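You operate a simulated robot arm through the tools that you are given. There is no shell and no other tool. Be economical: measure what you need, move in short steps, check, and stop when the job is done.

Carry out the task below with a simulated two-armed robot. There is one attempt and no reset: what you move stays moved.

## Task
Fill the white tub at least half with cake at the sample spout and put the blue lid on.
Fine: spill none; close the sample lever, stop the trench conveyor and put the tub back on the tub stand; the other tub stays empty.

The check looks at the end state, three seconds after you hand in, the way a careful person would. Anything else that was tipped, shoved, dropped, spilled or broken makes it a failure. Lids that push on must go on centred and level and be pressed home; caps that screw on are set level and turned clockwise until they are tight.

## Robot
Two 7-joint arms with two-finger parallel grippers on one trunk, on a base that drives. Base frame: it is fixed to the floor where the robot stands at the start and does not move with it; the origin is under the middle of the robot, x ahead of it, y to its left, z up. Readings come in mm, rad, newtons and seconds.
The left shoulder is at the start at [152, 171, 1124], the right one opposite. With the tool pointing down near the work surface each hand reaches from about 100 to 920 mm from the robot's upright axis, wherever it stands, measured 20 degrees to its own side. Places, roughly: blue sample lever [700, 500, 1100]; shelf under the sample spout [600, 600, 700]; top of the white tub [500, 0, 800]; trench run lamp [700, 1200, 1000]; trench start button [600, 1200, 1000]; trench stop button [700, 1200, 1000]; tub stand [700, 0, 700]. Payload 4.4 kg a hand.
The tool frame of a hand sits at the grasp point between the pads (the TCP): z along the fingers, y along the line on which they close. The tips reach 23 mm beyond it. Largest opening 94 mm; finger width 38, thickness 10; the body of the gripper, 54 by 96 mm, starts 39 mm behind the TCP.
Orientation is that of the tool frame in the base frame, as a unit quaternion [x, y, z, w]. With the fingers straight down and closing along the base's y, the tool's x points along the base's -x, its y along +y and its z along -z.

## Interface
- The arms move only by the tool jog_arm. It takes "left_rows", "right_rows" or both (then of equal length, played together; a hand with none holds still); each is a list of rows, each an object of numbers (a shift or turn left out is 0, a gripper value left out holds the last): "tx", "ty", "tz": the shift along the base's x, y, z in mm; "wx", "wy", "wz": the turn, a rotation vector about the base's x, y, z in rad. In form: [{"tx": .., "ty": .., "tz": .., "wx": .., "wy": .., "wz": ..}, ...]. A call has 1 to 8 rows; each row shifts and turns the commanded pose from where the row before left it. "left_gripper" and "right_gripper" are, for a hand that has rows, the closure in counts, from 0 (fully open) to 255 (shut), set as the call begins (left out, the last holds). Each row takes 0.2 s and may step no farther than 50 mm and 0.15 rad from the row before; otherwise, or with a gripper value out of range, the whole call is refused. A pose out of reach is approached as far as the arm can. The call stops where the force on the tool passes 60 N (or 10 N more than at its start, if that is more) or the arm is blocked; 0.2 s more then pass. Each finger travels about 72 mm/s and halts on what it meets, pressing with about 37 N; the grip force reading is that of the motor and also rises with nothing between the fingers. The clock runs only during rows and for 0.2 s after the last one: add rows that do not move to give the fingers time. The reply holds the time, the measured pose of the TCP, the force on the tool along the base axes, the opening and the grip force, in the units named above and with some noise, with the torque about the TCP (base axes, N m) and any sound that the robot's microphone picked up.
- Cameras (640 x 400 px; columns grow to the right, rows downward): "scene" is now at [276.4, 29.2, 1283.3]; the picture's right is [0.33, -0.95, 0.00], its down [-0.34, -0.12, -0.93] and it looks along [0.88, 0.30, -0.36] (base axes); focal length 214 px, centre (320, 200). "left" rides on the left gripper at [86, -16, -75] in its tool frame; the picture's right is [0.18, 0.98, 0.00], its down [-0.58, 0.11, -0.81] and it looks along [-0.79, 0.15, 0.59] (tool axes); focal length 243 px, centre (320, 200). "right" rides on the right gripper at [86, 16, -74] in its tool frame; the picture's right is [-0.18, 0.98, 0.00], its down [-0.58, -0.11, -0.81] and it looks along [-0.79, -0.15, 0.59] (tool axes); focal length 243 px, centre (320, 200). There is no depth. A picture from a camera that has moved, and an enlarged one, comes with that camera's place and axes in the base frame and with its lens.
- camera(camera): a new picture of that camera. No time passes.
- lift_body(by): slides the trunk up (or, below 0, down) by that many mm; the arms and the scene camera ride with it, the base frame stays. It gives what a move gives, with no picture.
- base_move(legs): drives the robot by 1 to 6 legs, each [ahead, left, turn to the left] in mm, mm and rad, along the robot's own axes; the way and the turn of a leg run together, so that a leg with both is an arc; at most 1500 mm and 3.142 rad a leg. The arms and the cameras ride along, it lands a little off, and it stops where it bumps. It gives what a move gives.
- turn_head(pan, tilt): turns the head with the scene camera to pan (to the left, within 1.396 rad either way) and tilt (down, from -0.506 to 1.204), counted from straight ahead of the robot. It gives what a move gives.
- close_up(camera, box): a new picture of the part [left, top, right, bottom] of that camera's present view, enlarged. No time passes.
- close_job(): hands the job in; it is judged then, once.

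Go step by step. Nothing tells you exact positions but the pictures and the camera data: compare them with the known pose of the tool, close in by small moves and look again before you grip or let go. The budget is 120 turns and 100 pictures, counting those below and the enlarged ones. Unless the task says otherwise, let go and move clear before handing in.

The tools are called by a JSON object that holds its "method" and its "body". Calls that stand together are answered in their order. jog_arm: Moves the arms, as the interface text tells. Its arguments: {"type":"object","properties":{"left_rows":{"type":"array","items":{"type":"object","properties":{"tx":{"type":"number"},"ty":{"type":"number"},"tz":{"type":"number"},"wx":{"type":"number"},"wy":{"type":"number"},"wz":{"type":"number"}}}},"left_gripper":{"type":"number"},"right_rows":{"type":"array","items":{"type":"object","properties":{"tx":{"type":"number"},"ty":{"type":"number"},"tz":{"type":"number"},"wx":{"type":"number"},"wy":{"type":"number"},"wz":{"type":"number"}}}},"right_gripper":{"type":"number"}},"required":[]} The other tools are called the same way: lift_body (by) slides the trunk up or down; base_move (legs) drives the base; turn_head (pan, tilt) turns the head that bears the scene camera; camera (camera) takes a picture; close_up (camera, box) takes an enlarged picture of a part of a camera's view; close_job () hands the job in.

At the start:

```text
t: 0.0
left_tool_pos: [494.6, 399.1, 1433.2]
left_tool_rot: [0.0, 1.0, 0.0, 0.001]
left_ft_force: [0.3, 0.2, -0.3]
left_torque: [0.03, 0.02, 0.04]
left_width: 94.0
left_gripper_force: 0.0
right_tool_pos: [455.3, -45.4, 1366.2]
right_tool_rot: [0.001, 1.0, 0.0, 0.0]
right_ft_force: [-0.4, -0.3, -0.9]
right_torque: [0.01, -0.03, 0.02]
right_width: 93.8
right_gripper_force: 0.0
trunk travel left (down, up): [-139.0, 249.0]
robot x, y, heading: [0.9, 0.8, 0.0]
head pan, tilt: [0.332, 0.374]
```

scene: 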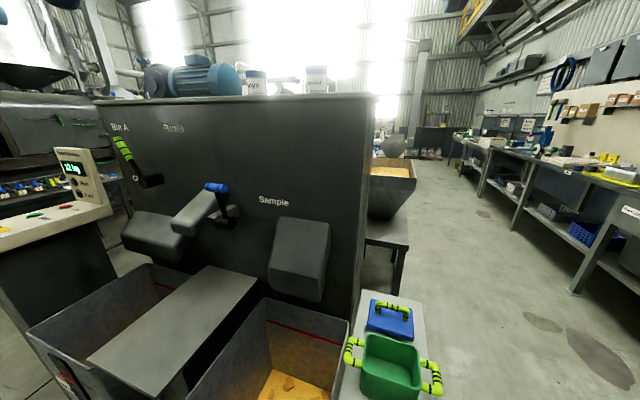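
right: 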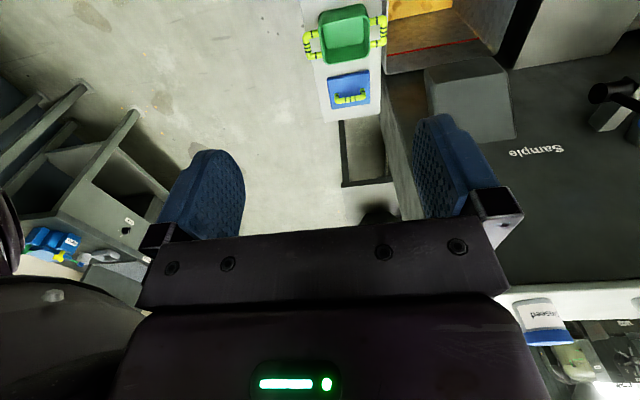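
left: 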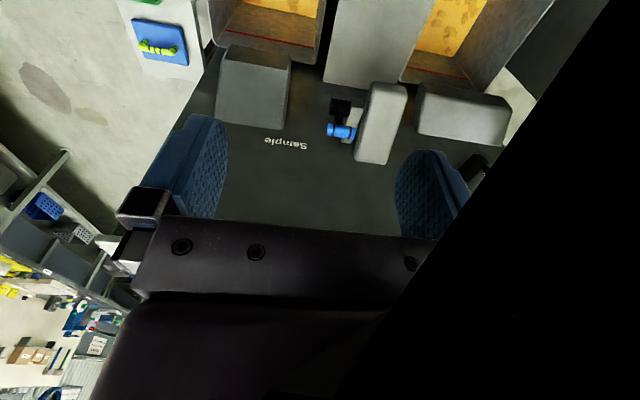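

I see the press body with spouts, a green tub and a blue lid on the stand. The white tub should be nearer the robot, so I look down.

{"method": "turn_head", "body": {"pan": 0.0, "tilt": 0.9}}

{"method": "camera", "body": {"camera": "scene"}}

{"method": "turn_head", "body": {"pan": 0.9, "tilt": 0.5}}

{"method": "camera", "body": {"camera": "scene"}}

```text
t: 0.9
left_tool_pos: [496.2, 398.0, 1433.7]
left_tool_rot: [0.0, 1.0, 0.0, 0.0]
left_ft_force: [0.6, -0.3, 0.2]
left_torque: [0.0, 0.03, 0.05]
left_width: 94.1
left_gripper_force: 0.0
right_tool_pos: [456.6, -46.4, 1366.2]
right_tool_rot: [0.0, 1.0, 0.0, 0.001]
right_ft_force: [-0.3, 0.3, 0.6]
right_torque: [0.02, -0.02, 0.01]
right_width: 94.0
right_gripper_force: 0.0
trunk travel left (down, up): [-139.0, 249.0]
robot x, y, heading: [1.4, 1.6, 0.001]
head pan, tilt: [0.0, 0.901]
```

```text
96 pictures are left
camera scene: at [264.1, -1.0, 1237.9], right [0.0, -1.0, 0.0], down [-0.78, 0.0, -0.62], along [0.62, 0.0, -0.78], focal length 214 px, centre (320, 200)
```

scene: 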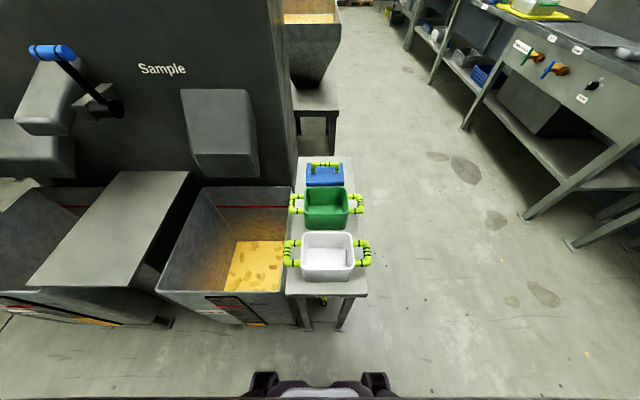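

```text
t: 2.1
left_tool_pos: [496.4, 398.7, 1433.6]
left_tool_rot: [0.0, 1.0, 0.0, 0.0]
left_ft_force: [-0.5, 0.2, 0.1]
left_torque: [0.03, 0.0, 0.02]
left_width: 94.1
left_gripper_force: 0.0
right_tool_pos: [457.7, -47.4, 1366.4]
right_tool_rot: [0.0, 1.0, 0.0, -0.001]
right_ft_force: [-0.6, 0.9, 0.1]
right_torque: [-0.03, 0.01, -0.01]
right_width: 94.2
right_gripper_force: 0.2
trunk travel left (down, up): [-139.0, 249.0]
robot x, y, heading: [-0.4, -1.4, -0.004]
head pan, tilt: [0.901, 0.499]
```

```text
95 pictures are left
camera scene: at [245.1, 70.1, 1271.7], right [0.78, -0.62, 0.0], down [-0.3, -0.38, -0.88], along [0.55, 0.69, -0.48], focal length 214 px, centre (320, 200)
```

scene: 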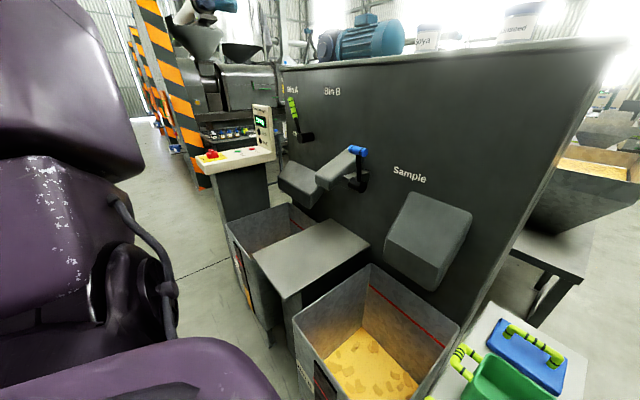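

White tub is at the front of the stand, green behind it, lid at the rear; the sample shelf is the grey table between the bins. I look closer at the panel, the levers and the tubs.

{"method": "close_up", "body": {"camera": "scene", "box": [190, 90, 290, 170]}}

{"method": "close_up", "body": {"camera": "scene", "box": [260, 80, 480, 280]}}

{"method": "turn_head", "body": {"pan": 0.0, "tilt": 0.9}}

{"method": "close_up", "body": {"camera": "scene", "box": [270, 140, 390, 310]}}

```text
5.00 times, centred on (240, 130) of scene
camera zoom: at [245.1, 70.1, 1271.7], right [0.78, -0.62, 0.0], down [-0.3, -0.38, -0.88], along [0.55, 0.69, -0.48], focal length 1072 px, centre (720, 550)
```

zoom: 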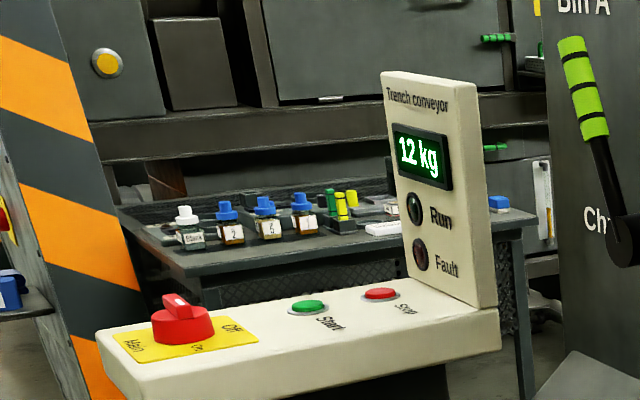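

```text
2.00 times, centred on (370, 180) of scene
camera zoom: at [245.1, 70.1, 1271.7], right [0.78, -0.62, 0.0], down [-0.3, -0.38, -0.88], along [0.55, 0.69, -0.48], focal length 429 px, centre (220, 240)
```

zoom: 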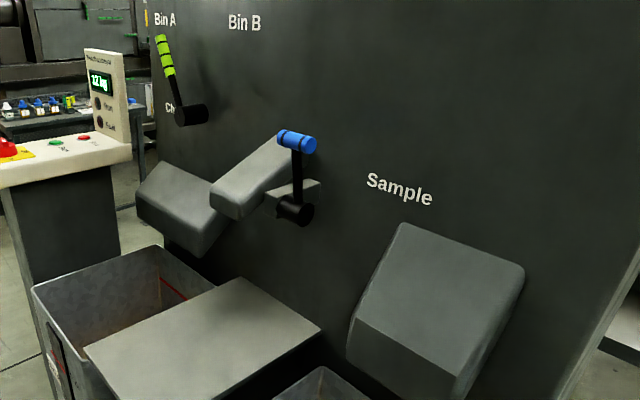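

```text
t: 3.4
left_tool_pos: [494.4, 398.7, 1433.8]
left_tool_rot: [0.001, 1.0, 0.0, -0.001]
left_ft_force: [0.2, -0.3, 0.0]
left_torque: [0.02, -0.01, -0.02]
left_width: 94.2
left_gripper_force: 0.1
right_tool_pos: [455.7, -46.3, 1366.2]
right_tool_rot: [0.001, 1.0, 0.001, 0.0]
right_ft_force: [-0.3, 0.1, 0.0]
right_torque: [0.01, -0.04, -0.01]
right_width: 94.2
right_gripper_force: 0.1
trunk travel left (down, up): [-139.0, 249.0]
robot x, y, heading: [0.1, -3.6, 0.002]
head pan, tilt: [0.0, 0.901]
```

```text
2.35 times, centred on (330, 225) of scene
camera zoom: at [264.0, -1.0, 1237.9], right [0.0, -1.0, 0.0], down [-0.78, 0.0, -0.62], along [0.62, 0.0, -0.78], focal length 505 px, centre (296, 141)
```

zoom: 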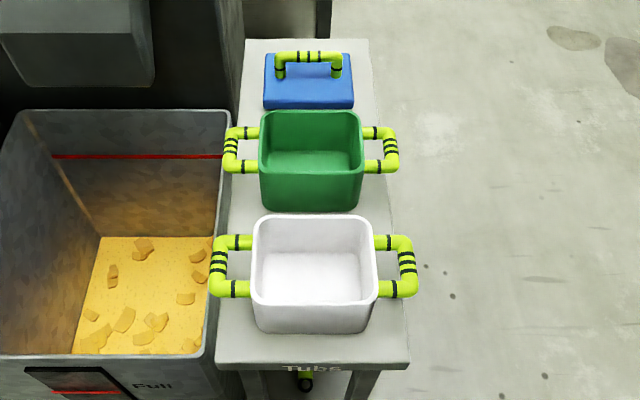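

The spout tip works out near (685, 593, 950) and the lever knob near (715, 485, 1100). I take a tighter look at the white tub's handles to choose the grasp.

{"method": "close_up", "body": {"camera": "scene", "box": [276, 222, 380, 287]}}

{"method": "turn_head", "body": {"pan": 0.75, "tilt": 0.45}}

{"method": "close_up", "body": {"camera": "scene", "box": [180, 90, 400, 228]}}

```text
6.15 times, centred on (328, 254) of scene
camera zoom: at [264.0, -1.0, 1237.9], right [0.0, -1.0, 0.0], down [-0.78, 0.0, -0.62], along [0.62, 0.0, -0.78], focal length 1320 px, centre (271, -135)
```

zoom: 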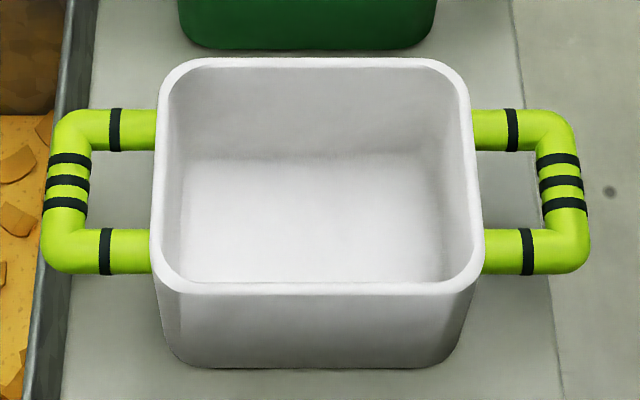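

```text
t: 4.5
left_tool_pos: [495.0, 397.6, 1432.5]
left_tool_rot: [0.0, 1.0, 0.0, 0.0]
left_ft_force: [0.5, -0.2, 0.0]
left_torque: [0.01, -0.02, 0.04]
left_width: 94.1
left_gripper_force: 0.0
right_tool_pos: [456.5, -46.7, 1366.2]
right_tool_rot: [0.0, 1.0, 0.0, 0.0]
right_ft_force: [0.3, -0.4, 0.1]
right_torque: [0.0, -0.02, -0.03]
right_width: 94.1
right_gripper_force: 0.0
trunk travel left (down, up): [-139.0, 249.0]
robot x, y, heading: [1.9, 1.4, -0.003]
head pan, tilt: [0.75, 0.45]
```

```text
2.90 times, centred on (290, 159) of scene
camera zoom: at [255.8, 61.5, 1276.2], right [0.68, -0.73, 0.0], down [-0.32, -0.3, -0.9], along [0.66, 0.61, -0.44], focal length 622 px, centre (407, 319)
```

zoom: 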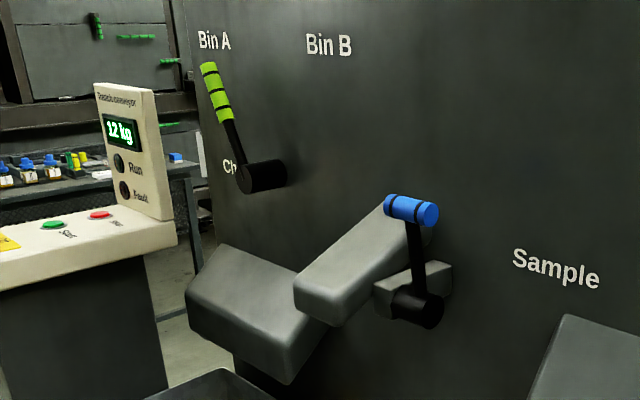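

Handles are U-shaped, about 63 mm long in x with 16 mm rods, centred around x 472 at y +75 and -108. I'll grasp each across its length, closing along x, and start by bringing both hands above with a 90° yaw.

{"method": "jog_arm", "body": {"left_rows": [{"tx": -2, "ty": -35, "tz": -30, "wz": -0.1428}, {"tx": -3, "ty": -35, "tz": -30, "wz": -0.1428}, {"tx": -3, "ty": -35, "tz": -30, "wz": -0.1428}, {"tx": -3, "ty": -35, "tz": -30, "wz": -0.1428}, {"tx": -3, "ty": -35, "tz": -30, "wz": -0.1428}, {"tx": -3, "ty": -35, "tz": -30, "wz": -0.1428}, {"tx": -3, "ty": -30, "tz": -30, "wz": -0.1428}, {"tx": -3, "ty": -20, "tz": -30, "wz": -0.1428}], "right_rows": [{"tx": 2, "ty": -20, "tz": -25, "wz": 0.1428}, {"tx": 2, "ty": -20, "tz": -25, "wz": 0.1428}, {"tx": 2, "ty": -20, "tz": -25, "wz": 0.1428}, {"tx": 2, "ty": -15, "tz": -25, "wz": 0.1428}, {"tx": 2, "ty": 0, "tz": -25, "wz": 0.1428}, {"tx": 2, "ty": 0, "tz": -25, "wz": 0.1428}, {"tx": 2, "ty": 0, "tz": -25, "wz": 0.1428}, {"tx": 2, "ty": 0, "tz": -25, "wz": 0.1428}]}}

{"method": "jog_arm", "body": {"left_rows": [{"tz": -25, "wz": -0.1428}, {"tz": -25, "wz": -0.1428}, {"tz": -25, "wz": -0.1428}, {"tz": -25, "wx": -0.1}, {"tz": -25, "wx": -0.1}, {"tz": -25, "wx": -0.1}], "right_rows": [{"tz": -20, "wz": 0.1428}, {"tz": -20, "wz": 0.1428}, {"tz": -20, "wz": 0.1428}, {"tz": -20, "wx": 0.1}, {"tz": -20, "wx": 0.1}, {"tz": -20, "wx": 0.1}]}}

{"method": "camera", "body": {"camera": "left"}}

{"method": "camera", "body": {"camera": "right"}}

```text
t: 6.2
left_tool_pos: [474.4, 138.4, 1193.1]
left_tool_rot: [0.541, 0.841, -0.001, -0.001]
left_ft_force: [0.6, 0.8, -0.3]
left_torque: [-0.01, 0.05, 0.01]
left_width: 93.7
left_gripper_force: 0.0
right_tool_pos: [474.7, -121.1, 1163.4]
right_tool_rot: [-0.542, 0.84, 0.001, 0.0]
right_ft_force: [-0.1, 0.2, 0.4]
right_torque: [0.02, 0.04, -0.02]
right_width: 94.0
right_gripper_force: 0.0
trunk travel left (down, up): [-139.0, 249.0]
robot x, y, heading: [-0.8, 1.9, 0.004]
head pan, tilt: [0.75, 0.45]
```

```text
t: 7.7
left_tool_pos: [471.1, 139.8, 1042.6]
left_tool_rot: [0.699, 0.699, -0.106, 0.106]
left_ft_force: [0.9, 0.9, 0.1]
left_torque: [0.0, -0.02, 0.01]
left_width: 94.2
left_gripper_force: 0.0
right_tool_pos: [468.2, -120.4, 1061.3]
right_tool_rot: [-0.699, 0.704, 0.09, 0.089]
right_ft_force: [-0.2, 0.3, -0.5]
right_torque: [-0.02, -0.02, -0.01]
right_width: 94.5
right_gripper_force: 0.1
right hand out of reach, approached as far as the arm can: row 5, 6
trunk travel left (down, up): [-139.0, 249.0]
robot x, y, heading: [2.6, -3.3, -0.005]
head pan, tilt: [0.75, 0.45]
```

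```text
89 pictures are left
camera left: at [456.7, 243.1, 1087.2], right [0.98, 0.18, -0.05], down [0.11, -0.32, 0.94], along [0.15, -0.93, -0.33], focal length 243 px, centre (320, 200)
```

left: 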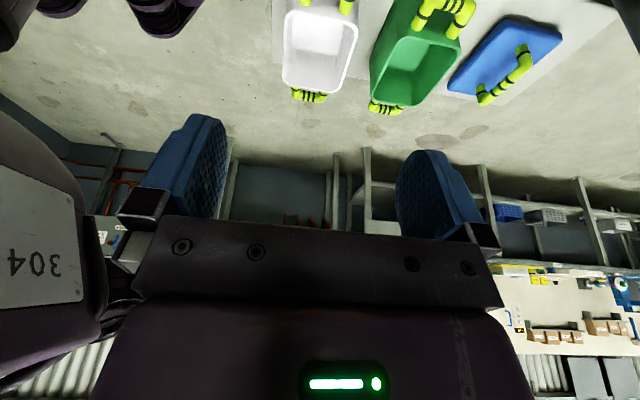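

```text
88 pictures are left
camera right: at [450.3, -222.3, 1112.3], right [-0.98, 0.18, 0.05], down [0.11, 0.36, 0.93], along [0.15, 0.91, -0.38], focal length 243 px, centre (320, 200)
```

right: 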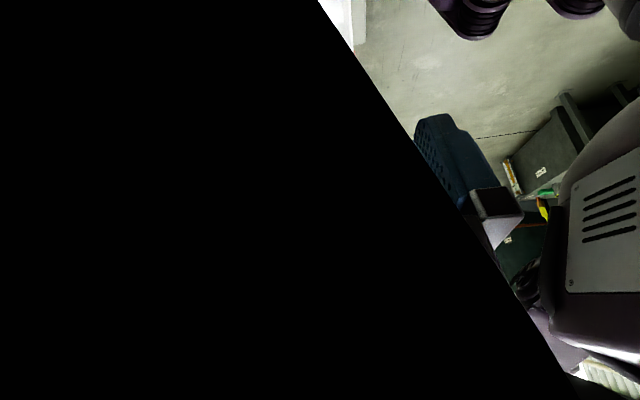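

The right hand reports a joint limit near the tilt; I'll lower both and see whether the limit clears.

{"method": "jog_arm", "body": {"left_rows": [{"tz": -30}, {"tz": -30}, {"tz": -30}], "right_rows": [{"tz": -30}, {"tz": -40}, {"tz": -40}]}}

{"method": "turn_head", "body": {"pan": 0.0, "tilt": 0.8}}

{"method": "camera", "body": {"camera": "scene"}}

{"method": "camera", "body": {"camera": "right"}}

```text
t: 8.4
left_tool_pos: [470.7, 137.7, 953.7]
left_tool_rot: [0.699, 0.699, -0.105, 0.106]
left_ft_force: [-0.6, 0.3, -0.5]
left_torque: [0.02, -0.02, 0.01]
left_width: 93.7
left_gripper_force: 0.0
right_tool_pos: [449.4, -98.7, 972.1]
right_tool_rot: [-0.7, 0.703, 0.087, 0.09]
right_ft_force: [-0.9, -0.8, 0.4]
right_torque: [0.03, -0.03, -0.02]
right_width: 93.9
right_gripper_force: 0.0
right hand out of reach, approached as far as the arm can: row 1, 2
trunk travel left (down, up): [-139.0, 249.0]
robot x, y, heading: [-2.4, 3.9, 0.002]
head pan, tilt: [0.75, 0.45]
```

```text
t: 9.6
left_tool_pos: [471.7, 138.9, 953.9]
left_tool_rot: [0.699, 0.7, -0.105, 0.106]
left_ft_force: [0.7, 0.1, -0.1]
left_torque: [0.02, 0.01, 0.02]
left_width: 93.7
left_gripper_force: 0.0
right_tool_pos: [448.4, -97.1, 972.0]
right_tool_rot: [-0.699, 0.704, 0.089, 0.089]
right_ft_force: [-0.5, 0.4, -0.7]
right_torque: [-0.04, 0.0, 0.01]
right_width: 94.0
right_gripper_force: 0.1
trunk travel left (down, up): [-139.0, 249.0]
robot x, y, heading: [-0.5, 0.5, -0.0]
head pan, tilt: [0.0, 0.799]
```

```text
87 pictures are left
camera scene: at [269.2, -1.0, 1245.8], right [0.0, -1.0, 0.0], down [-0.72, 0.0, -0.7], along [0.7, 0.0, -0.72], focal length 214 px, centre (320, 200)
```

scene: 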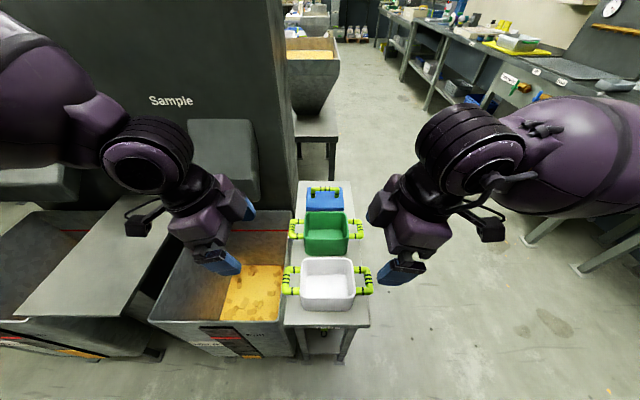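

```text
86 pictures are left
camera right: at [431.7, -199.0, 1022.0], right [-0.98, 0.18, 0.05], down [0.11, 0.36, 0.93], along [0.15, 0.91, -0.37], focal length 243 px, centre (320, 200)
```

right: 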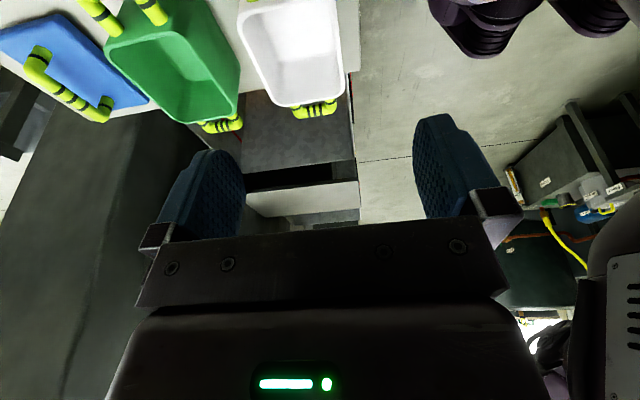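

Triangulating from both wrist cameras puts the handles at z≈768, x≈480, with outer bars at y≈+78 and -112. I move both hands just above them and check.

{"method": "jog_arm", "body": {"left_rows": [{"tx": 4, "ty": -35, "tz": -30}, {"tx": 5, "ty": -34, "tz": -40}, {"tz": -44}], "right_rows": [{"tx": 15, "ty": -3, "tz": -45}, {"tx": 16, "ty": -3, "tz": -47}, {"tz": -40}]}}

{"method": "camera", "body": {"camera": "left"}}

{"method": "camera", "body": {"camera": "right"}}

{"method": "camera", "body": {"camera": "scene"}}

```text
refused: row 2 steps farther than a row can; nothing moved
```

```text
85 pictures are left
camera left: at [457.1, 242.5, 998.4], right [0.98, 0.18, -0.05], down [0.11, -0.32, 0.94], along [0.15, -0.93, -0.33], focal length 243 px, centre (320, 200)
```

left: 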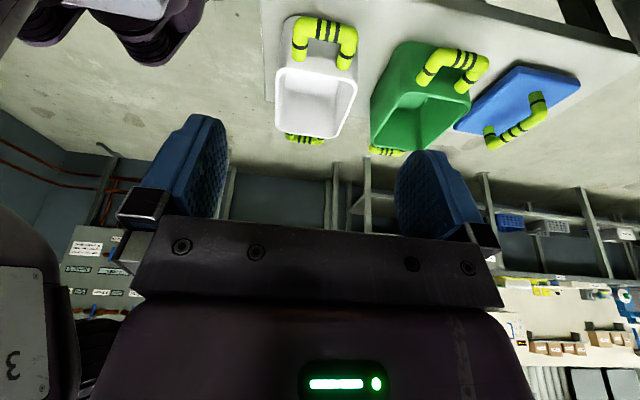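

```text
84 pictures are left
camera right: at [431.7, -199.0, 1022.0], right [-0.98, 0.18, 0.05], down [0.11, 0.36, 0.93], along [0.15, 0.91, -0.37], focal length 243 px, centre (320, 200)
```

right: 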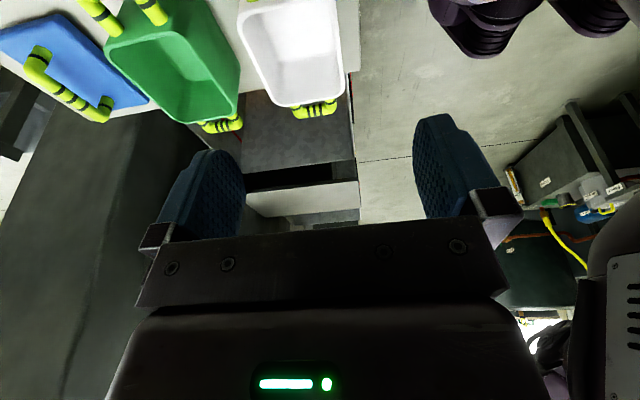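

```text
83 pictures are left
camera scene: at [269.2, -1.0, 1245.8], right [0.0, -1.0, 0.0], down [-0.72, 0.0, -0.7], along [0.7, 0.0, -0.72], focal length 214 px, centre (320, 200)
```

scene: 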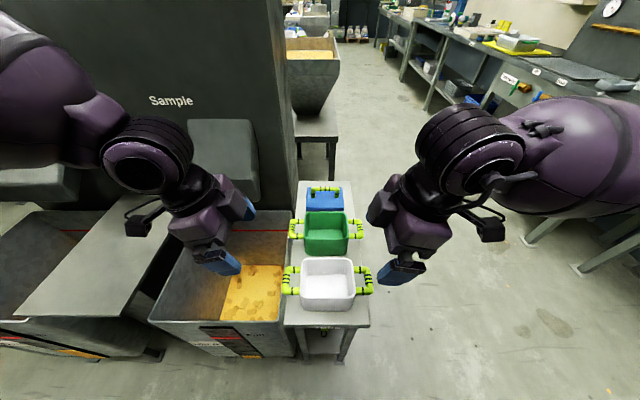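

A row exceeded 50 mm, so I resend with smaller steps.

{"method": "jog_arm", "body": {"left_rows": [{"tx": 3, "ty": -23, "tz": -30}, {"tx": 3, "ty": -23, "tz": -30}, {"tx": 3, "ty": -23, "tz": -30}, {"tz": -34}], "right_rows": [{"tx": 8, "ty": -2, "tz": -35}, {"tx": 8, "ty": -2, "tz": -35}, {"tx": 8, "ty": -2, "tz": -36}, {"tx": 7, "tz": -36}]}}

{"method": "camera", "body": {"camera": "left"}}

{"method": "camera", "body": {"camera": "right"}}

{"method": "camera", "body": {"camera": "scene"}}

```text
t: 10.6
left_tool_pos: [474.4, 134.5, 860.6]
left_tool_rot: [0.699, 0.699, -0.107, 0.105]
left_ft_force: [0.4, 0.3, 0.2]
left_torque: [0.02, 0.0, 0.0]
left_width: 94.1
left_gripper_force: 0.1
left hand out of reach, approached as far as the arm can: row 2, 3, 4
right_tool_pos: [482.1, -103.1, 827.8]
right_tool_rot: [-0.699, 0.704, 0.089, 0.087]
right_ft_force: [-0.4, -0.5, 0.4]
right_torque: [-0.01, 0.01, 0.01]
right_width: 93.8
right_gripper_force: 0.1
trunk travel left (down, up): [-139.0, 249.0]
robot x, y, heading: [1.2, -1.7, 0.002]
head pan, tilt: [0.0, 0.799]
```

```text
82 pictures are left
camera left: at [459.6, 237.3, 905.7], right [0.98, 0.18, -0.06], down [0.11, -0.32, 0.94], along [0.15, -0.93, -0.33], focal length 243 px, centre (320, 200)
```

left: 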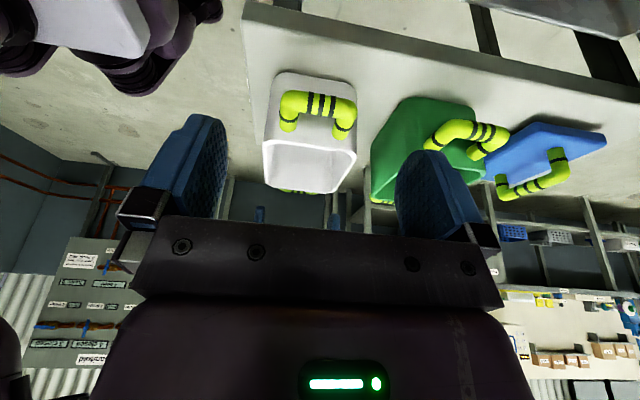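

```text
81 pictures are left
camera right: at [464.5, -204.0, 877.9], right [-0.98, 0.18, 0.05], down [0.11, 0.36, 0.92], along [0.15, 0.91, -0.38], focal length 243 px, centre (320, 200)
```

right: 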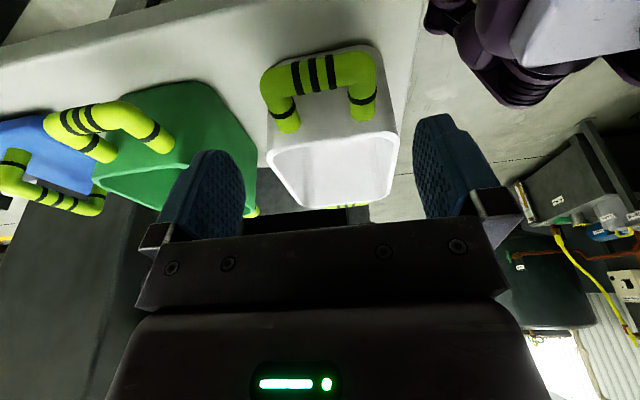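

```text
80 pictures are left
camera scene: at [270.6, -0.7, 1245.2], right [0.0, -1.0, 0.0], down [-0.72, 0.0, -0.7], along [0.7, 0.0, -0.72], focal length 214 px, centre (320, 200)
```

scene: 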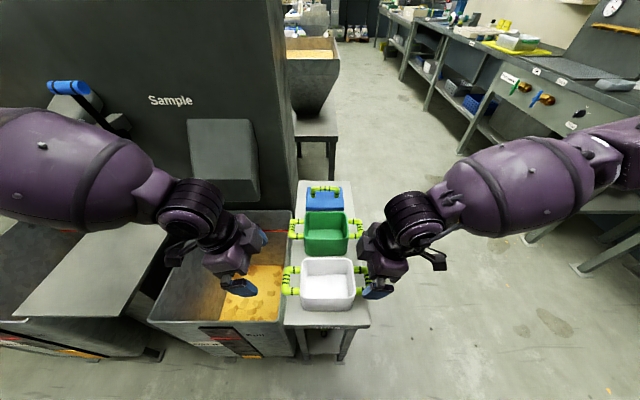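

The right hand sits well above its handle, but the left hand hits a reach limit at y≈134. I'll back the base off by 120 mm while raising nothing, then retry the left hand, since the right hand is above the tub and clear.

{"method": "jog_arm", "body": {"left_rows": [{"tz": 20}, {"tz": 20}], "right_rows": [{"tz": 30}, {"tz": 30}]}}

{"method": "base_move", "body": {"legs": [[-130, 0, 0]]}}

{"method": "jog_arm", "body": {"left_rows": [{"tx": 35, "ty": -15}, {"tx": 35, "ty": -15}, {"tx": 35, "ty": -15}, {"tx": 33, "ty": -20}], "right_rows": [{"tx": 35}, {"tx": 35}, {"tx": 35}, {"tx": 25}]}}

```text
t: 11.2
left_tool_pos: [472.2, 133.3, 903.6]
left_tool_rot: [0.7, 0.699, -0.105, 0.106]
left_ft_force: [-0.4, 0.9, -0.6]
left_torque: [0.0, -0.07, 0.0]
left_width: 94.1
left_gripper_force: 0.0
right_tool_pos: [479.8, -102.9, 889.1]
right_tool_rot: [-0.699, 0.704, 0.088, 0.088]
right_ft_force: [0.8, 0.3, 0.1]
right_torque: [-0.03, 0.0, 0.0]
right_width: 93.9
right_gripper_force: 0.1
trunk travel left (down, up): [-139.0, 249.0]
robot x, y, heading: [-2.7, -1.1, -0.0]
head pan, tilt: [0.0, 0.799]
```

```text
t: 12.4
left_tool_pos: [344.9, 132.7, 902.4]
left_tool_rot: [0.699, 0.699, -0.106, 0.106]
left_ft_force: [0.1, 0.6, 0.0]
left_torque: [0.01, -0.03, 0.0]
left_width: 94.0
left_gripper_force: 0.1
right_tool_pos: [351.6, -104.6, 888.0]
right_tool_rot: [-0.699, 0.704, 0.088, 0.088]
right_ft_force: [0.6, 0.1, 0.0]
right_torque: [-0.01, 0.0, -0.04]
right_width: 94.3
right_gripper_force: 0.1
trunk travel left (down, up): [-139.0, 249.0]
robot x, y, heading: [-132.1, -1.1, 0.002]
head pan, tilt: [0.0, 0.799]
```

```text
t: 13.4
left_tool_pos: [409.1, 120.6, 916.2]
left_tool_rot: [0.7, 0.699, -0.106, 0.105]
left_ft_force: [0.6, 0.0, 0.4]
left_torque: [-0.04, 0.02, 0.01]
left_width: 94.0
left_gripper_force: 0.1
left hand out of reach, approached as far as the arm can: row 2, 3, 4
right_tool_pos: [395.0, -101.3, 873.4]
right_tool_rot: [-0.699, 0.704, 0.086, 0.089]
right_ft_force: [0.3, -0.3, 0.9]
right_torque: [0.01, -0.01, 0.02]
right_width: 94.1
right_gripper_force: 0.0
right hand out of reach, approached as far as the arm can: row 1, 2, 3, 4
trunk travel left (down, up): [-139.0, 249.0]
robot x, y, heading: [-132.5, -1.6, -0.001]
head pan, tilt: [0.0, 0.799]
```

Going farther out makes it worse, so this yaw sense is near a wrist limit. I'll test the opposite yaw (180° flipped) with both hands, untilted and higher up.

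{"method": "jog_arm", "body": {"left_rows": [{"tz": 30, "ty": 10, "wx": 0.15}, {"tz": 30, "ty": 10, "wx": 0.15}, {"wz": 0.15}, {"wz": 0.15}, {"wz": 0.15}, {"wz": 0.15}, {"wz": 0.15}, {"wz": 0.15}], "right_rows": [{"tz": 30, "ty": -10, "wx": -0.125}, {"tz": 30, "ty": -10, "wx": -0.125}, {"wz": -0.15}, {"wz": -0.15}, {"wz": -0.15}, {"wz": -0.15}, {"wz": -0.15}, {"wz": -0.15}]}}

{"method": "jog_arm", "body": {"left_rows": [{"wz": 0.15}, {"wz": 0.15}, {"wz": 0.15}, {"wz": 0.15}, {"wz": 0.15}, {"wz": 0.15}, {"wz": 0.15}, {"wz": 0.15}], "right_rows": [{"wz": -0.15}, {"wz": -0.15}, {"wz": -0.15}, {"wz": -0.15}, {"wz": -0.15}, {"wz": -0.15}, {"wz": -0.15}, {"wz": -0.15}]}}

{"method": "jog_arm", "body": {"left_rows": [{"wz": 0.15}, {"wz": 0.15}, {"wz": 0.15}, {"wz": 0.15}, {"wz": 0.15}, {"wz": 0.15}, {"wz": 0.14}], "right_rows": [{"wz": -0.15}, {"wz": -0.15}, {"wz": -0.15}, {"wz": -0.15}, {"wz": -0.15}, {"wz": -0.15}, {"wz": -0.14}]}}

```text
t: 15.2
left_tool_pos: [408.8, 142.9, 977.9]
left_tool_rot: [0.327, 0.945, 0.0, 0.0]
left_ft_force: [0.0, 0.5, -0.1]
left_torque: [-0.01, 0.02, -0.01]
left_width: 94.0
left_gripper_force: 0.0
left hand out of reach, approached as far as the arm can: row 2
right_tool_pos: [373.1, -137.6, 900.4]
right_tool_rot: [-0.323, 0.944, 0.017, 0.06]
right_ft_force: [0.9, -1.0, -0.2]
right_torque: [0.0, 0.0, -0.04]
right_width: 94.0
right_gripper_force: 0.0
right hand out of reach, approached as far as the arm can: row 1, 2
trunk travel left (down, up): [-139.0, 249.0]
robot x, y, heading: [-131.2, -4.0, -0.0]
head pan, tilt: [0.0, 0.799]
```

```text
t: 17.0
left_tool_pos: [407.9, 143.4, 978.8]
left_tool_rot: [-0.262, 0.965, 0.0, 0.0]
left_ft_force: [0.0, 0.6, -1.1]
left_torque: [0.01, 0.01, -0.03]
left_width: 94.1
left_gripper_force: 0.1
right_tool_pos: [373.4, -137.0, 901.4]
right_tool_rot: [0.266, 0.962, -0.019, 0.06]
right_ft_force: [0.2, -0.2, 0.1]
right_torque: [-0.01, 0.01, -0.04]
right_width: 94.2
right_gripper_force: 0.0
trunk travel left (down, up): [-139.0, 249.0]
robot x, y, heading: [-127.9, -1.6, 0.001]
head pan, tilt: [0.0, 0.799]
```

```text
t: 18.6
left_tool_pos: [407.4, 143.6, 978.8]
left_tool_rot: [-0.707, 0.707, 0.0, -0.001]
left_ft_force: [0.3, 0.4, 0.9]
left_torque: [0.0, -0.03, 0.02]
left_width: 93.9
left_gripper_force: 0.0
right_tool_pos: [372.5, -137.4, 900.2]
right_tool_rot: [0.708, 0.703, -0.047, 0.042]
right_ft_force: [-0.5, -0.6, -0.4]
right_torque: [0.04, 0.02, 0.01]
right_width: 94.1
right_gripper_force: 0.0
trunk travel left (down, up): [-139.0, 249.0]
robot x, y, heading: [-127.4, -3.6, 0.001]
head pan, tilt: [0.0, 0.799]
```

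The flip works without limits. Now I add a modest outward lean and bring both hands above the handles.

{"method": "jog_arm", "body": {"left_rows": [{"tx": 24, "ty": -25, "tz": -20, "wx": -0.1}, {"tx": 24, "ty": -25, "tz": -20, "wx": -0.1}, {"tx": 25, "ty": -24, "tz": -20, "wx": -0.05}, {"tz": -20}, {"tz": -20}], "right_rows": [{"tx": 27, "ty": 8, "wx": 0.1}, {"tx": 27, "ty": 9, "wx": 0.1}, {"tx": 27, "ty": 9, "wx": 0.1}, {"tx": 26, "ty": 8, "wx": 0.076}, {"tz": -20}]}}

{"method": "camera", "body": {"camera": "scene"}}

```text
t: 19.8
left_tool_pos: [413.1, 131.5, 922.2]
left_tool_rot: [-0.702, 0.704, -0.072, -0.072]
left_ft_force: [0.1, -0.1, -0.3]
left_torque: [0.0, 0.01, 0.0]
left_width: 93.9
left_gripper_force: 0.0
left hand out of reach, approached as far as the arm can: row 1, 2, 3, 4
right_tool_pos: [481.1, -102.6, 879.7]
right_tool_rot: [0.703, 0.7, 0.087, -0.09]
right_ft_force: [-0.6, 0.1, 0.6]
right_torque: [0.0, 0.01, -0.04]
right_width: 94.2
right_gripper_force: 0.0
trunk travel left (down, up): [-139.0, 249.0]
robot x, y, heading: [-131.0, 0.1, -0.0]
head pan, tilt: [0.0, 0.799]
```

```text
79 pictures are left
camera scene: at [140.8, -0.9, 1245.4], right [0.0, -1.0, 0.0], down [-0.72, 0.0, -0.7], along [0.7, 0.0, -0.72], focal length 214 px, centre (320, 200)
```

scene: 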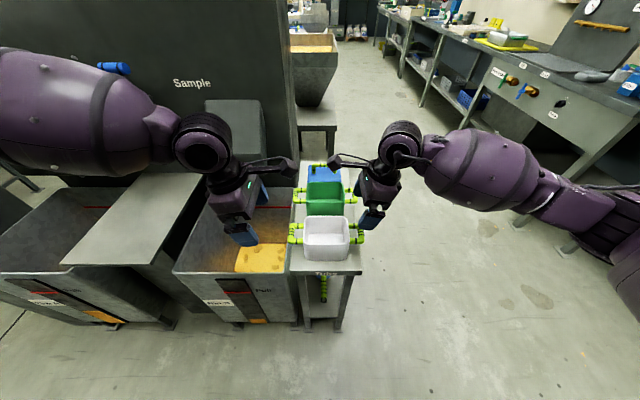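

The right hand is now free, but the flipped left still limits and the cameras would meet in the middle. I'll shift the base 90 mm right and 100 mm forward, and return the left hand to its earlier yaw.

{"method": "jog_arm", "body": {"left_rows": [{"tz": 30, "ty": 40}, {"tz": 30, "ty": 40, "wx": 0.1}, {"ty": 20, "wx": 0.1}, {"wz": -0.15}, {"wz": -0.15}, {"wz": -0.15}, {"wz": -0.15}, {"wz": -0.15}]}}

{"method": "jog_arm", "body": {"left_rows": [{"wz": -0.15}, {"wz": -0.15}, {"wz": -0.15}, {"wz": -0.15}, {"wz": -0.15}, {"wz": -0.15}, {"wz": -0.15}, {"wz": -0.15}]}}

{"method": "jog_arm", "body": {"left_rows": [{"wz": -0.15}, {"wz": -0.15}, {"wz": -0.15}, {"wz": -0.15}, {"wz": -0.15}, {"wz": -0.15}, {"wz": -0.15}, {"wz": -0.14}]}}

{"method": "base_move", "body": {"legs": [[0, -90, 0]]}}

{"method": "base_move", "body": {"legs": [[100, 0, 0]]}}

```text
t: 21.6
left_tool_pos: [413.7, 230.7, 982.5]
left_tool_rot: [-0.397, 0.918, 0.001, 0.0]
left_ft_force: [0.4, 0.2, 0.4]
left_torque: [0.02, 0.0, -0.04]
left_width: 94.1
left_gripper_force: 0.0
right_tool_pos: [479.5, -103.4, 881.3]
right_tool_rot: [0.703, 0.7, 0.086, -0.091]
right_ft_force: [0.5, -0.1, 0.3]
right_torque: [-0.01, -0.01, 0.0]
right_width: 94.0
right_gripper_force: 0.0
trunk travel left (down, up): [-139.0, 249.0]
robot x, y, heading: [-130.3, -2.2, 0.001]
head pan, tilt: [0.0, 0.799]
```

```text
t: 23.4
left_tool_pos: [413.0, 231.3, 983.7]
left_tool_rot: [0.191, 0.982, 0.0, 0.001]
left_ft_force: [0.3, 0.0, -0.6]
left_torque: [0.03, 0.02, 0.03]
left_width: 93.9
left_gripper_force: 0.1
right_tool_pos: [480.9, -103.5, 881.3]
right_tool_rot: [0.703, 0.7, 0.086, -0.091]
right_ft_force: [-0.3, -0.4, -0.1]
right_torque: [0.0, -0.02, 0.01]
right_width: 93.9
right_gripper_force: 0.0
trunk travel left (down, up): [-139.0, 249.0]
robot x, y, heading: [-130.6, -5.0, -0.001]
head pan, tilt: [0.0, 0.799]
```

```text
t: 25.2
left_tool_pos: [412.8, 231.0, 983.7]
left_tool_rot: [0.708, 0.706, -0.001, 0.0]
left_ft_force: [0.4, 0.5, 0.9]
left_torque: [-0.02, 0.02, 0.03]
left_width: 93.8
left_gripper_force: 0.1
right_tool_pos: [480.0, -105.4, 879.2]
right_tool_rot: [0.703, 0.701, 0.086, -0.091]
right_ft_force: [-0.1, -0.2, 0.1]
right_torque: [-0.01, 0.0, 0.02]
right_width: 93.7
right_gripper_force: 0.0
trunk travel left (down, up): [-139.0, 249.0]
robot x, y, heading: [-126.5, -2.3, -0.003]
head pan, tilt: [0.0, 0.799]
```

```text
t: 26.7
left_tool_pos: [413.6, 139.2, 983.8]
left_tool_rot: [0.707, 0.707, 0.0, -0.001]
left_ft_force: [-0.1, 0.2, -0.9]
left_torque: [0.0, 0.02, -0.01]
left_width: 94.1
left_gripper_force: 0.1
right_tool_pos: [481.2, -194.1, 879.6]
right_tool_rot: [0.702, 0.701, 0.086, -0.091]
right_ft_force: [-0.4, -0.8, -0.1]
right_torque: [0.0, -0.02, 0.04]
right_width: 94.0
right_gripper_force: 0.1
trunk travel left (down, up): [-139.0, 249.0]
robot x, y, heading: [-129.7, -90.0, -0.002]
head pan, tilt: [0.0, 0.799]
```

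```text
t: 27.8
left_tool_pos: [512.0, 140.6, 982.4]
left_tool_rot: [0.707, 0.707, 0.0, 0.0]
left_ft_force: [0.7, 0.0, -0.2]
left_torque: [0.0, 0.01, -0.01]
left_width: 93.7
left_gripper_force: 0.1
right_tool_pos: [580.4, -193.0, 880.0]
right_tool_rot: [0.702, 0.702, 0.085, -0.091]
right_ft_force: [0.4, 0.1, 0.4]
right_torque: [0.03, -0.02, 0.02]
right_width: 93.8
right_gripper_force: 0.1
trunk travel left (down, up): [-139.0, 249.0]
robot x, y, heading: [-29.5, -94.4, 0.003]
head pan, tilt: [0.0, 0.799]
```

{"method": "jog_arm", "body": {"left_rows": [{"tx": -10, "ty": -15, "tz": -25}, {"tx": -10, "ty": -15, "tz": -25}, {"tx": -12, "ty": -15, "tz": -25}, {"ty": -15, "tz": -25}, {"ty": -11, "tz": -25}, {"tz": -20}], "right_rows": [{"tx": -20, "ty": 15}, {"tx": -20, "ty": 15}, {"tx": -20, "ty": 15}, {"tx": -20, "ty": 15, "tz": -15}, {"tx": -20, "ty": 15, "tz": -15}, {"ty": 15, "tz": -20}]}}

```text
t: 29.2
left_tool_pos: [474.0, 97.6, 854.4]
left_tool_rot: [0.706, 0.709, 0.0, 0.001]
left_ft_force: [0.5, -0.1, -0.1]
left_torque: [-0.01, 0.05, 0.0]
left_width: 93.9
left_gripper_force: 0.1
left hand out of reach, approached as far as the arm can: row 5, 6
right_tool_pos: [481.2, -102.2, 830.2]
right_tool_rot: [0.702, 0.701, 0.085, -0.091]
right_ft_force: [0.3, 0.6, -0.3]
right_torque: [-0.01, -0.01, 0.0]
right_width: 93.9
right_gripper_force: 0.1
trunk travel left (down, up): [-139.0, 249.0]
robot x, y, heading: [-27.8, -90.4, 0.002]
head pan, tilt: [0.0, 0.799]
```

{"method": "base_move", "body": {"legs": [[0, -90, 0]]}}

{"method": "jog_arm", "body": {"left_rows": [{"tx": 1, "ty": 15}, {"tx": 1, "ty": 15}, {"tx": 1, "ty": 15}, {"tx": 1, "ty": 12}, {"tx": 1, "tz": -10, "wx": -0.1}, {"tx": 1, "tz": -14, "wx": -0.1}], "right_rows": [{"ty": 15}, {"ty": 15}, {"ty": 15}, {"ty": 15}, {"ty": 15}, {"ty": 15}]}}

```text
t: 30.7
left_tool_pos: [473.3, 6.8, 853.7]
left_tool_rot: [0.706, 0.708, -0.001, 0.001]
left_ft_force: [0.7, -0.3, -0.5]
left_torque: [-0.01, -0.02, 0.0]
left_width: 94.3
left_gripper_force: 0.1
right_tool_pos: [480.8, -194.2, 830.4]
right_tool_rot: [0.703, 0.7, 0.086, -0.091]
right_ft_force: [0.1, 0.5, -0.1]
right_torque: [-0.01, -0.02, -0.02]
right_width: 93.8
right_gripper_force: 0.1
trunk travel left (down, up): [-139.0, 249.0]
robot x, y, heading: [-27.1, -180.1, 0.003]
head pan, tilt: [0.0, 0.799]
```

```text
t: 32.1
left_tool_pos: [480.1, 64.8, 829.7]
left_tool_rot: [0.702, 0.705, -0.071, 0.072]
left_ft_force: [0.6, -0.1, -0.4]
left_torque: [-0.03, 0.01, 0.01]
left_width: 93.9
left_gripper_force: 0.1
right_tool_pos: [481.5, -103.4, 830.7]
right_tool_rot: [0.702, 0.701, 0.086, -0.091]
right_ft_force: [-0.1, -0.2, -0.1]
right_torque: [-0.02, 0.0, 0.01]
right_width: 94.2
right_gripper_force: 0.0
trunk travel left (down, up): [-139.0, 249.0]
robot x, y, heading: [-33.3, -182.5, -0.0]
head pan, tilt: [0.0, 0.799]
```

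Both hands reached their places above the handles. I check with the cameras before going down.

{"method": "camera", "body": {"camera": "left"}}

{"method": "camera", "body": {"camera": "scene"}}

{"method": "camera", "body": {"camera": "right"}}

```text
78 pictures are left
camera left: at [464.3, 163.5, 884.6], right [0.98, 0.18, -0.04], down [0.11, -0.41, 0.91], along [0.15, -0.9, -0.42], focal length 243 px, centre (320, 200)
```

left: 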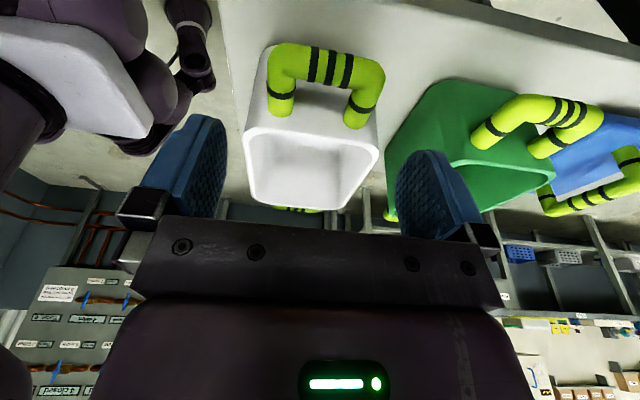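

```text
77 pictures are left
camera scene: at [239.6, -180.0, 1245.6], right [0.0, -1.0, 0.0], down [-0.72, 0.0, -0.7], along [0.7, 0.0, -0.72], focal length 214 px, centre (320, 200)
```

scene: 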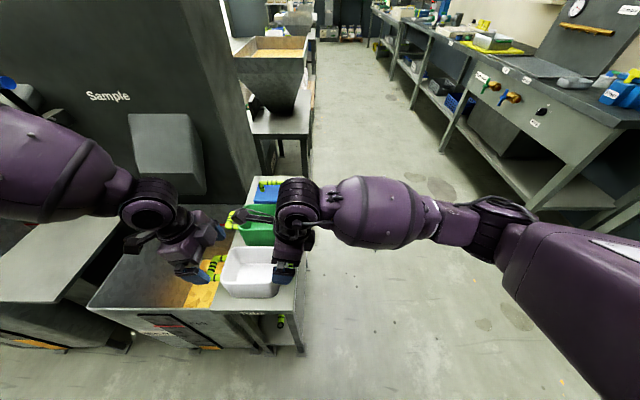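

```text
76 pictures are left
camera right: at [496.9, -36.5, 922.5], right [0.98, -0.18, -0.05], down [-0.11, -0.76, 0.64], along [-0.16, -0.62, -0.77], focal length 243 px, centre (320, 200)
```

right: 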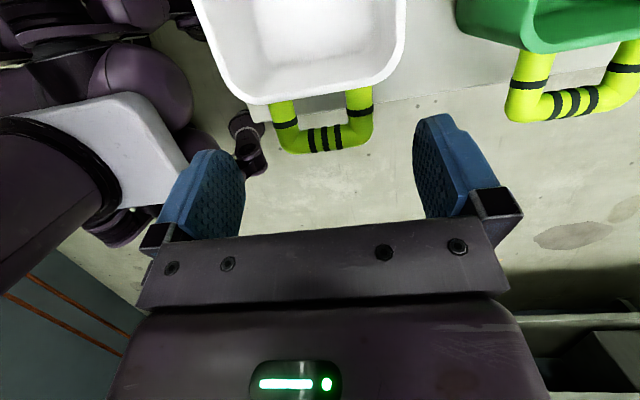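

Triangulation from the right and left wrist cameras confirms handle centres x≈479.5. I lower both hands over the handles and close.

{"method": "jog_arm", "body": {"left_rows": [{"ty": 5, "tz": -20}, {"tz": -20}, {"tz": -20}], "right_rows": [{"tx": -1, "tz": -20}, {"tz": -20}, {"tz": -20}]}}

{"method": "camera", "body": {"camera": "left"}}

{"method": "camera", "body": {"camera": "right"}}

```text
t: 32.9
left_tool_pos: [480.4, 69.3, 769.5]
left_tool_rot: [0.703, 0.704, -0.072, 0.071]
left_ft_force: [0.0, 0.6, -0.3]
left_torque: [0.04, 0.01, -0.02]
left_width: 94.3
left_gripper_force: 0.1
right_tool_pos: [479.0, -103.2, 769.1]
right_tool_rot: [0.702, 0.701, 0.087, -0.091]
right_ft_force: [0.2, 0.5, -0.6]
right_torque: [-0.01, -0.02, 0.0]
right_width: 93.8
right_gripper_force: 0.0
trunk travel left (down, up): [-139.0, 249.0]
robot x, y, heading: [-26.0, -179.8, -0.001]
head pan, tilt: [0.0, 0.799]
```

```text
75 pictures are left
camera left: at [464.3, 168.4, 824.9], right [0.98, 0.18, -0.04], down [0.11, -0.41, 0.91], along [0.15, -0.9, -0.42], focal length 243 px, centre (320, 200)
```

left: 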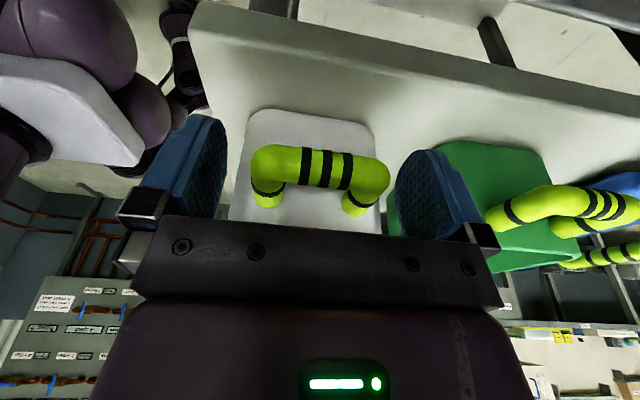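

```text
74 pictures are left
camera right: at [495.7, -36.5, 862.3], right [0.98, -0.18, -0.05], down [-0.1, -0.76, 0.64], along [-0.15, -0.62, -0.77], focal length 243 px, centre (320, 200)
```

right: 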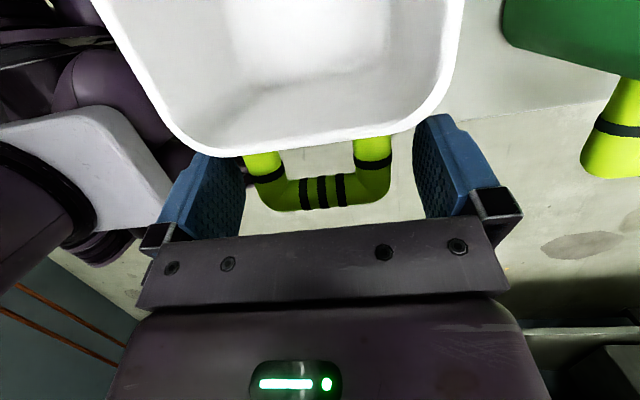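

{"method": "jog_arm", "body": {"left_rows": [{"ty": 3}], "right_rows": [{"ty": -3}]}}

{"method": "jog_arm", "body": {"left_rows": [{}, {}, {}, {}], "right_rows": [{}, {}, {}, {}], "left_gripper": 255, "right_gripper": 255}}

{"method": "camera", "body": {"camera": "right"}}

```text
t: 33.3
left_tool_pos: [479.9, 73.2, 771.1]
left_tool_rot: [0.703, 0.704, -0.072, 0.071]
left_ft_force: [-1.1, 0.1, -0.2]
left_torque: [0.05, 0.03, 0.0]
left_width: 93.8
left_gripper_force: 0.0
right_tool_pos: [480.1, -106.1, 769.4]
right_tool_rot: [0.702, 0.701, 0.086, -0.091]
right_ft_force: [-0.4, 0.7, -0.2]
right_torque: [0.01, 0.03, -0.03]
right_width: 93.9
right_gripper_force: 0.1
trunk travel left (down, up): [-139.0, 249.0]
robot x, y, heading: [-30.6, -179.7, 0.003]
head pan, tilt: [0.0, 0.799]
```

```text
t: 34.3
left_tool_pos: [479.9, 72.9, 770.5]
left_tool_rot: [0.703, 0.704, -0.071, 0.071]
left_ft_force: [1.3, 0.7, 0.3]
left_torque: [-0.06, 0.02, 0.0]
left_width: 64.7
left_gripper_force: 37.4
right_tool_pos: [479.2, -106.2, 770.3]
right_tool_rot: [0.703, 0.7, 0.086, -0.091]
right_ft_force: [-0.5, 0.3, 0.1]
right_torque: [-0.03, 0.05, 0.0]
right_width: 64.8
right_gripper_force: 36.8
trunk travel left (down, up): [-139.0, 249.0]
robot x, y, heading: [-30.7, -184.1, -0.003]
head pan, tilt: [0.0, 0.799]
```

```text
73 pictures are left
camera right: at [495.4, -39.7, 862.8], right [0.98, -0.18, -0.05], down [-0.11, -0.76, 0.64], along [-0.15, -0.62, -0.77], focal length 243 px, centre (320, 200)
```

right: 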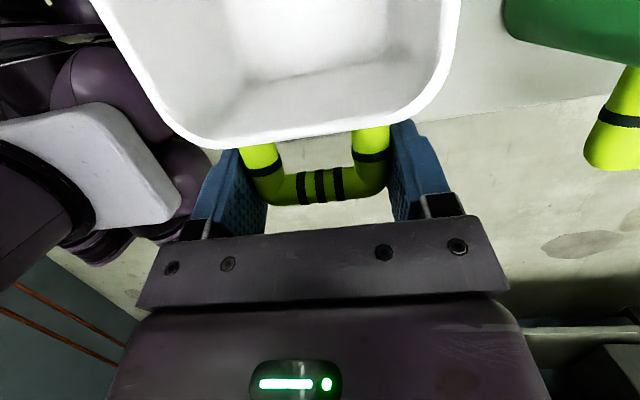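

Both handles are gripped at 65 mm. I lift with the trunk, then drive left in two steps and look.

{"method": "lift_body", "body": {"by": 90}}

{"method": "camera", "body": {"camera": "scene"}}

```text
t: 35.5
left_tool_pos: [495.8, 70.5, 958.6]
left_tool_rot: [0.708, 0.689, 0.011, 0.154]
left_ft_force: [-6.1, -16.4, -11.1]
left_torque: [0.04, -0.04, -0.71]
left_width: 61.9
left_gripper_force: 37.3
right_tool_pos: [479.7, -105.7, 858.8]
right_tool_rot: [0.702, 0.701, 0.086, -0.093]
right_ft_force: [6.2, 14.9, 9.5]
right_torque: [0.16, 0.49, -0.14]
right_width: 64.2
right_gripper_force: 37.4
trunk travel left (down, up): [-229.0, 159.0]
robot x, y, heading: [-32.7, -179.0, 0.003]
head pan, tilt: [0.0, 0.799]
```

```text
72 pictures are left
camera scene: at [156.5, -180.5, 1346.7], right [0.0, -1.0, 0.0], down [-0.72, 0.0, -0.7], along [0.7, 0.0, -0.72], focal length 214 px, centre (320, 200)
```

scene: 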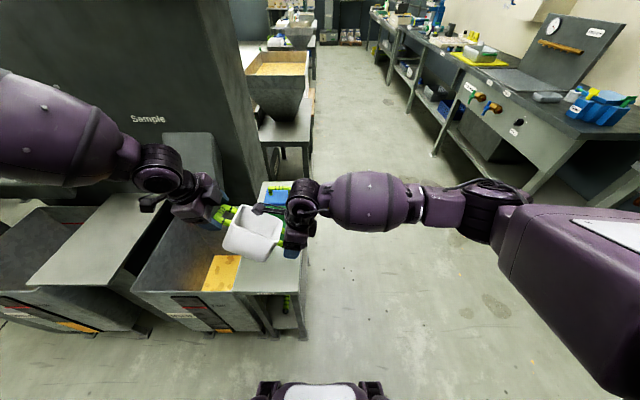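

The left hand rode up about 100 mm more than the right and leaned, so the empty tub is tilted. I bring the left hand back down level with the right.

{"method": "jog_arm", "body": {"left_rows": [{"tx": -4, "tz": -20, "wy": 0.05}, {"tx": -4, "tz": -20, "wy": 0.05}, {"tx": -4, "tz": -20, "wy": 0.05}, {"tx": -4, "tz": -20, "wy": 0.05}, {"tz": -19, "wy": 0.03}]}}

{"method": "camera", "body": {"camera": "scene"}}

{"method": "camera", "body": {"camera": "left"}}

```text
t: 36.8
left_tool_pos: [446.2, 109.6, 920.6]
left_tool_rot: [0.705, 0.702, -0.07, 0.076]
left_ft_force: [5.0, -31.6, -4.8]
left_torque: [-0.8, -0.07, 0.12]
left_width: 15.2
left_gripper_force: 37.1
left hand out of reach, approached as far as the arm can: row 1, 2, 3, 4, 5
right_tool_pos: [477.9, -103.3, 862.1]
right_tool_rot: [0.701, 0.702, 0.088, -0.094]
right_ft_force: [-4.9, 31.3, 2.9]
right_torque: [-0.3, -0.17, 0.02]
right_width: 15.7
right_gripper_force: 36.8
trunk travel left (down, up): [-229.0, 159.0]
robot x, y, heading: [-29.9, -181.4, 0.0]
head pan, tilt: [0.0, 0.799]
```

```text
71 pictures are left
camera scene: at [155.1, -180.5, 1347.2], right [0.0, -1.0, 0.0], down [-0.72, 0.0, -0.7], along [0.7, 0.0, -0.72], focal length 214 px, centre (320, 200)
```

scene: 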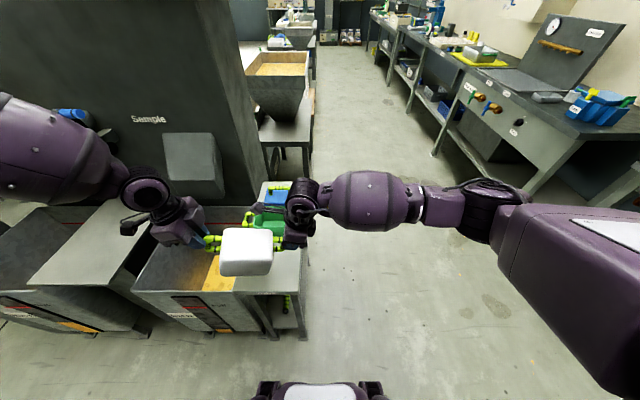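

```text
70 pictures are left
camera left: at [429.4, 209.0, 975.8], right [0.98, 0.18, -0.03], down [0.1, -0.4, 0.91], along [0.15, -0.9, -0.42], focal length 243 px, centre (320, 200)
```

left: 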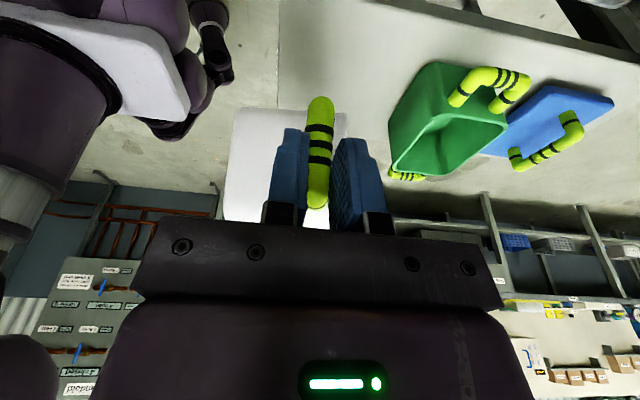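

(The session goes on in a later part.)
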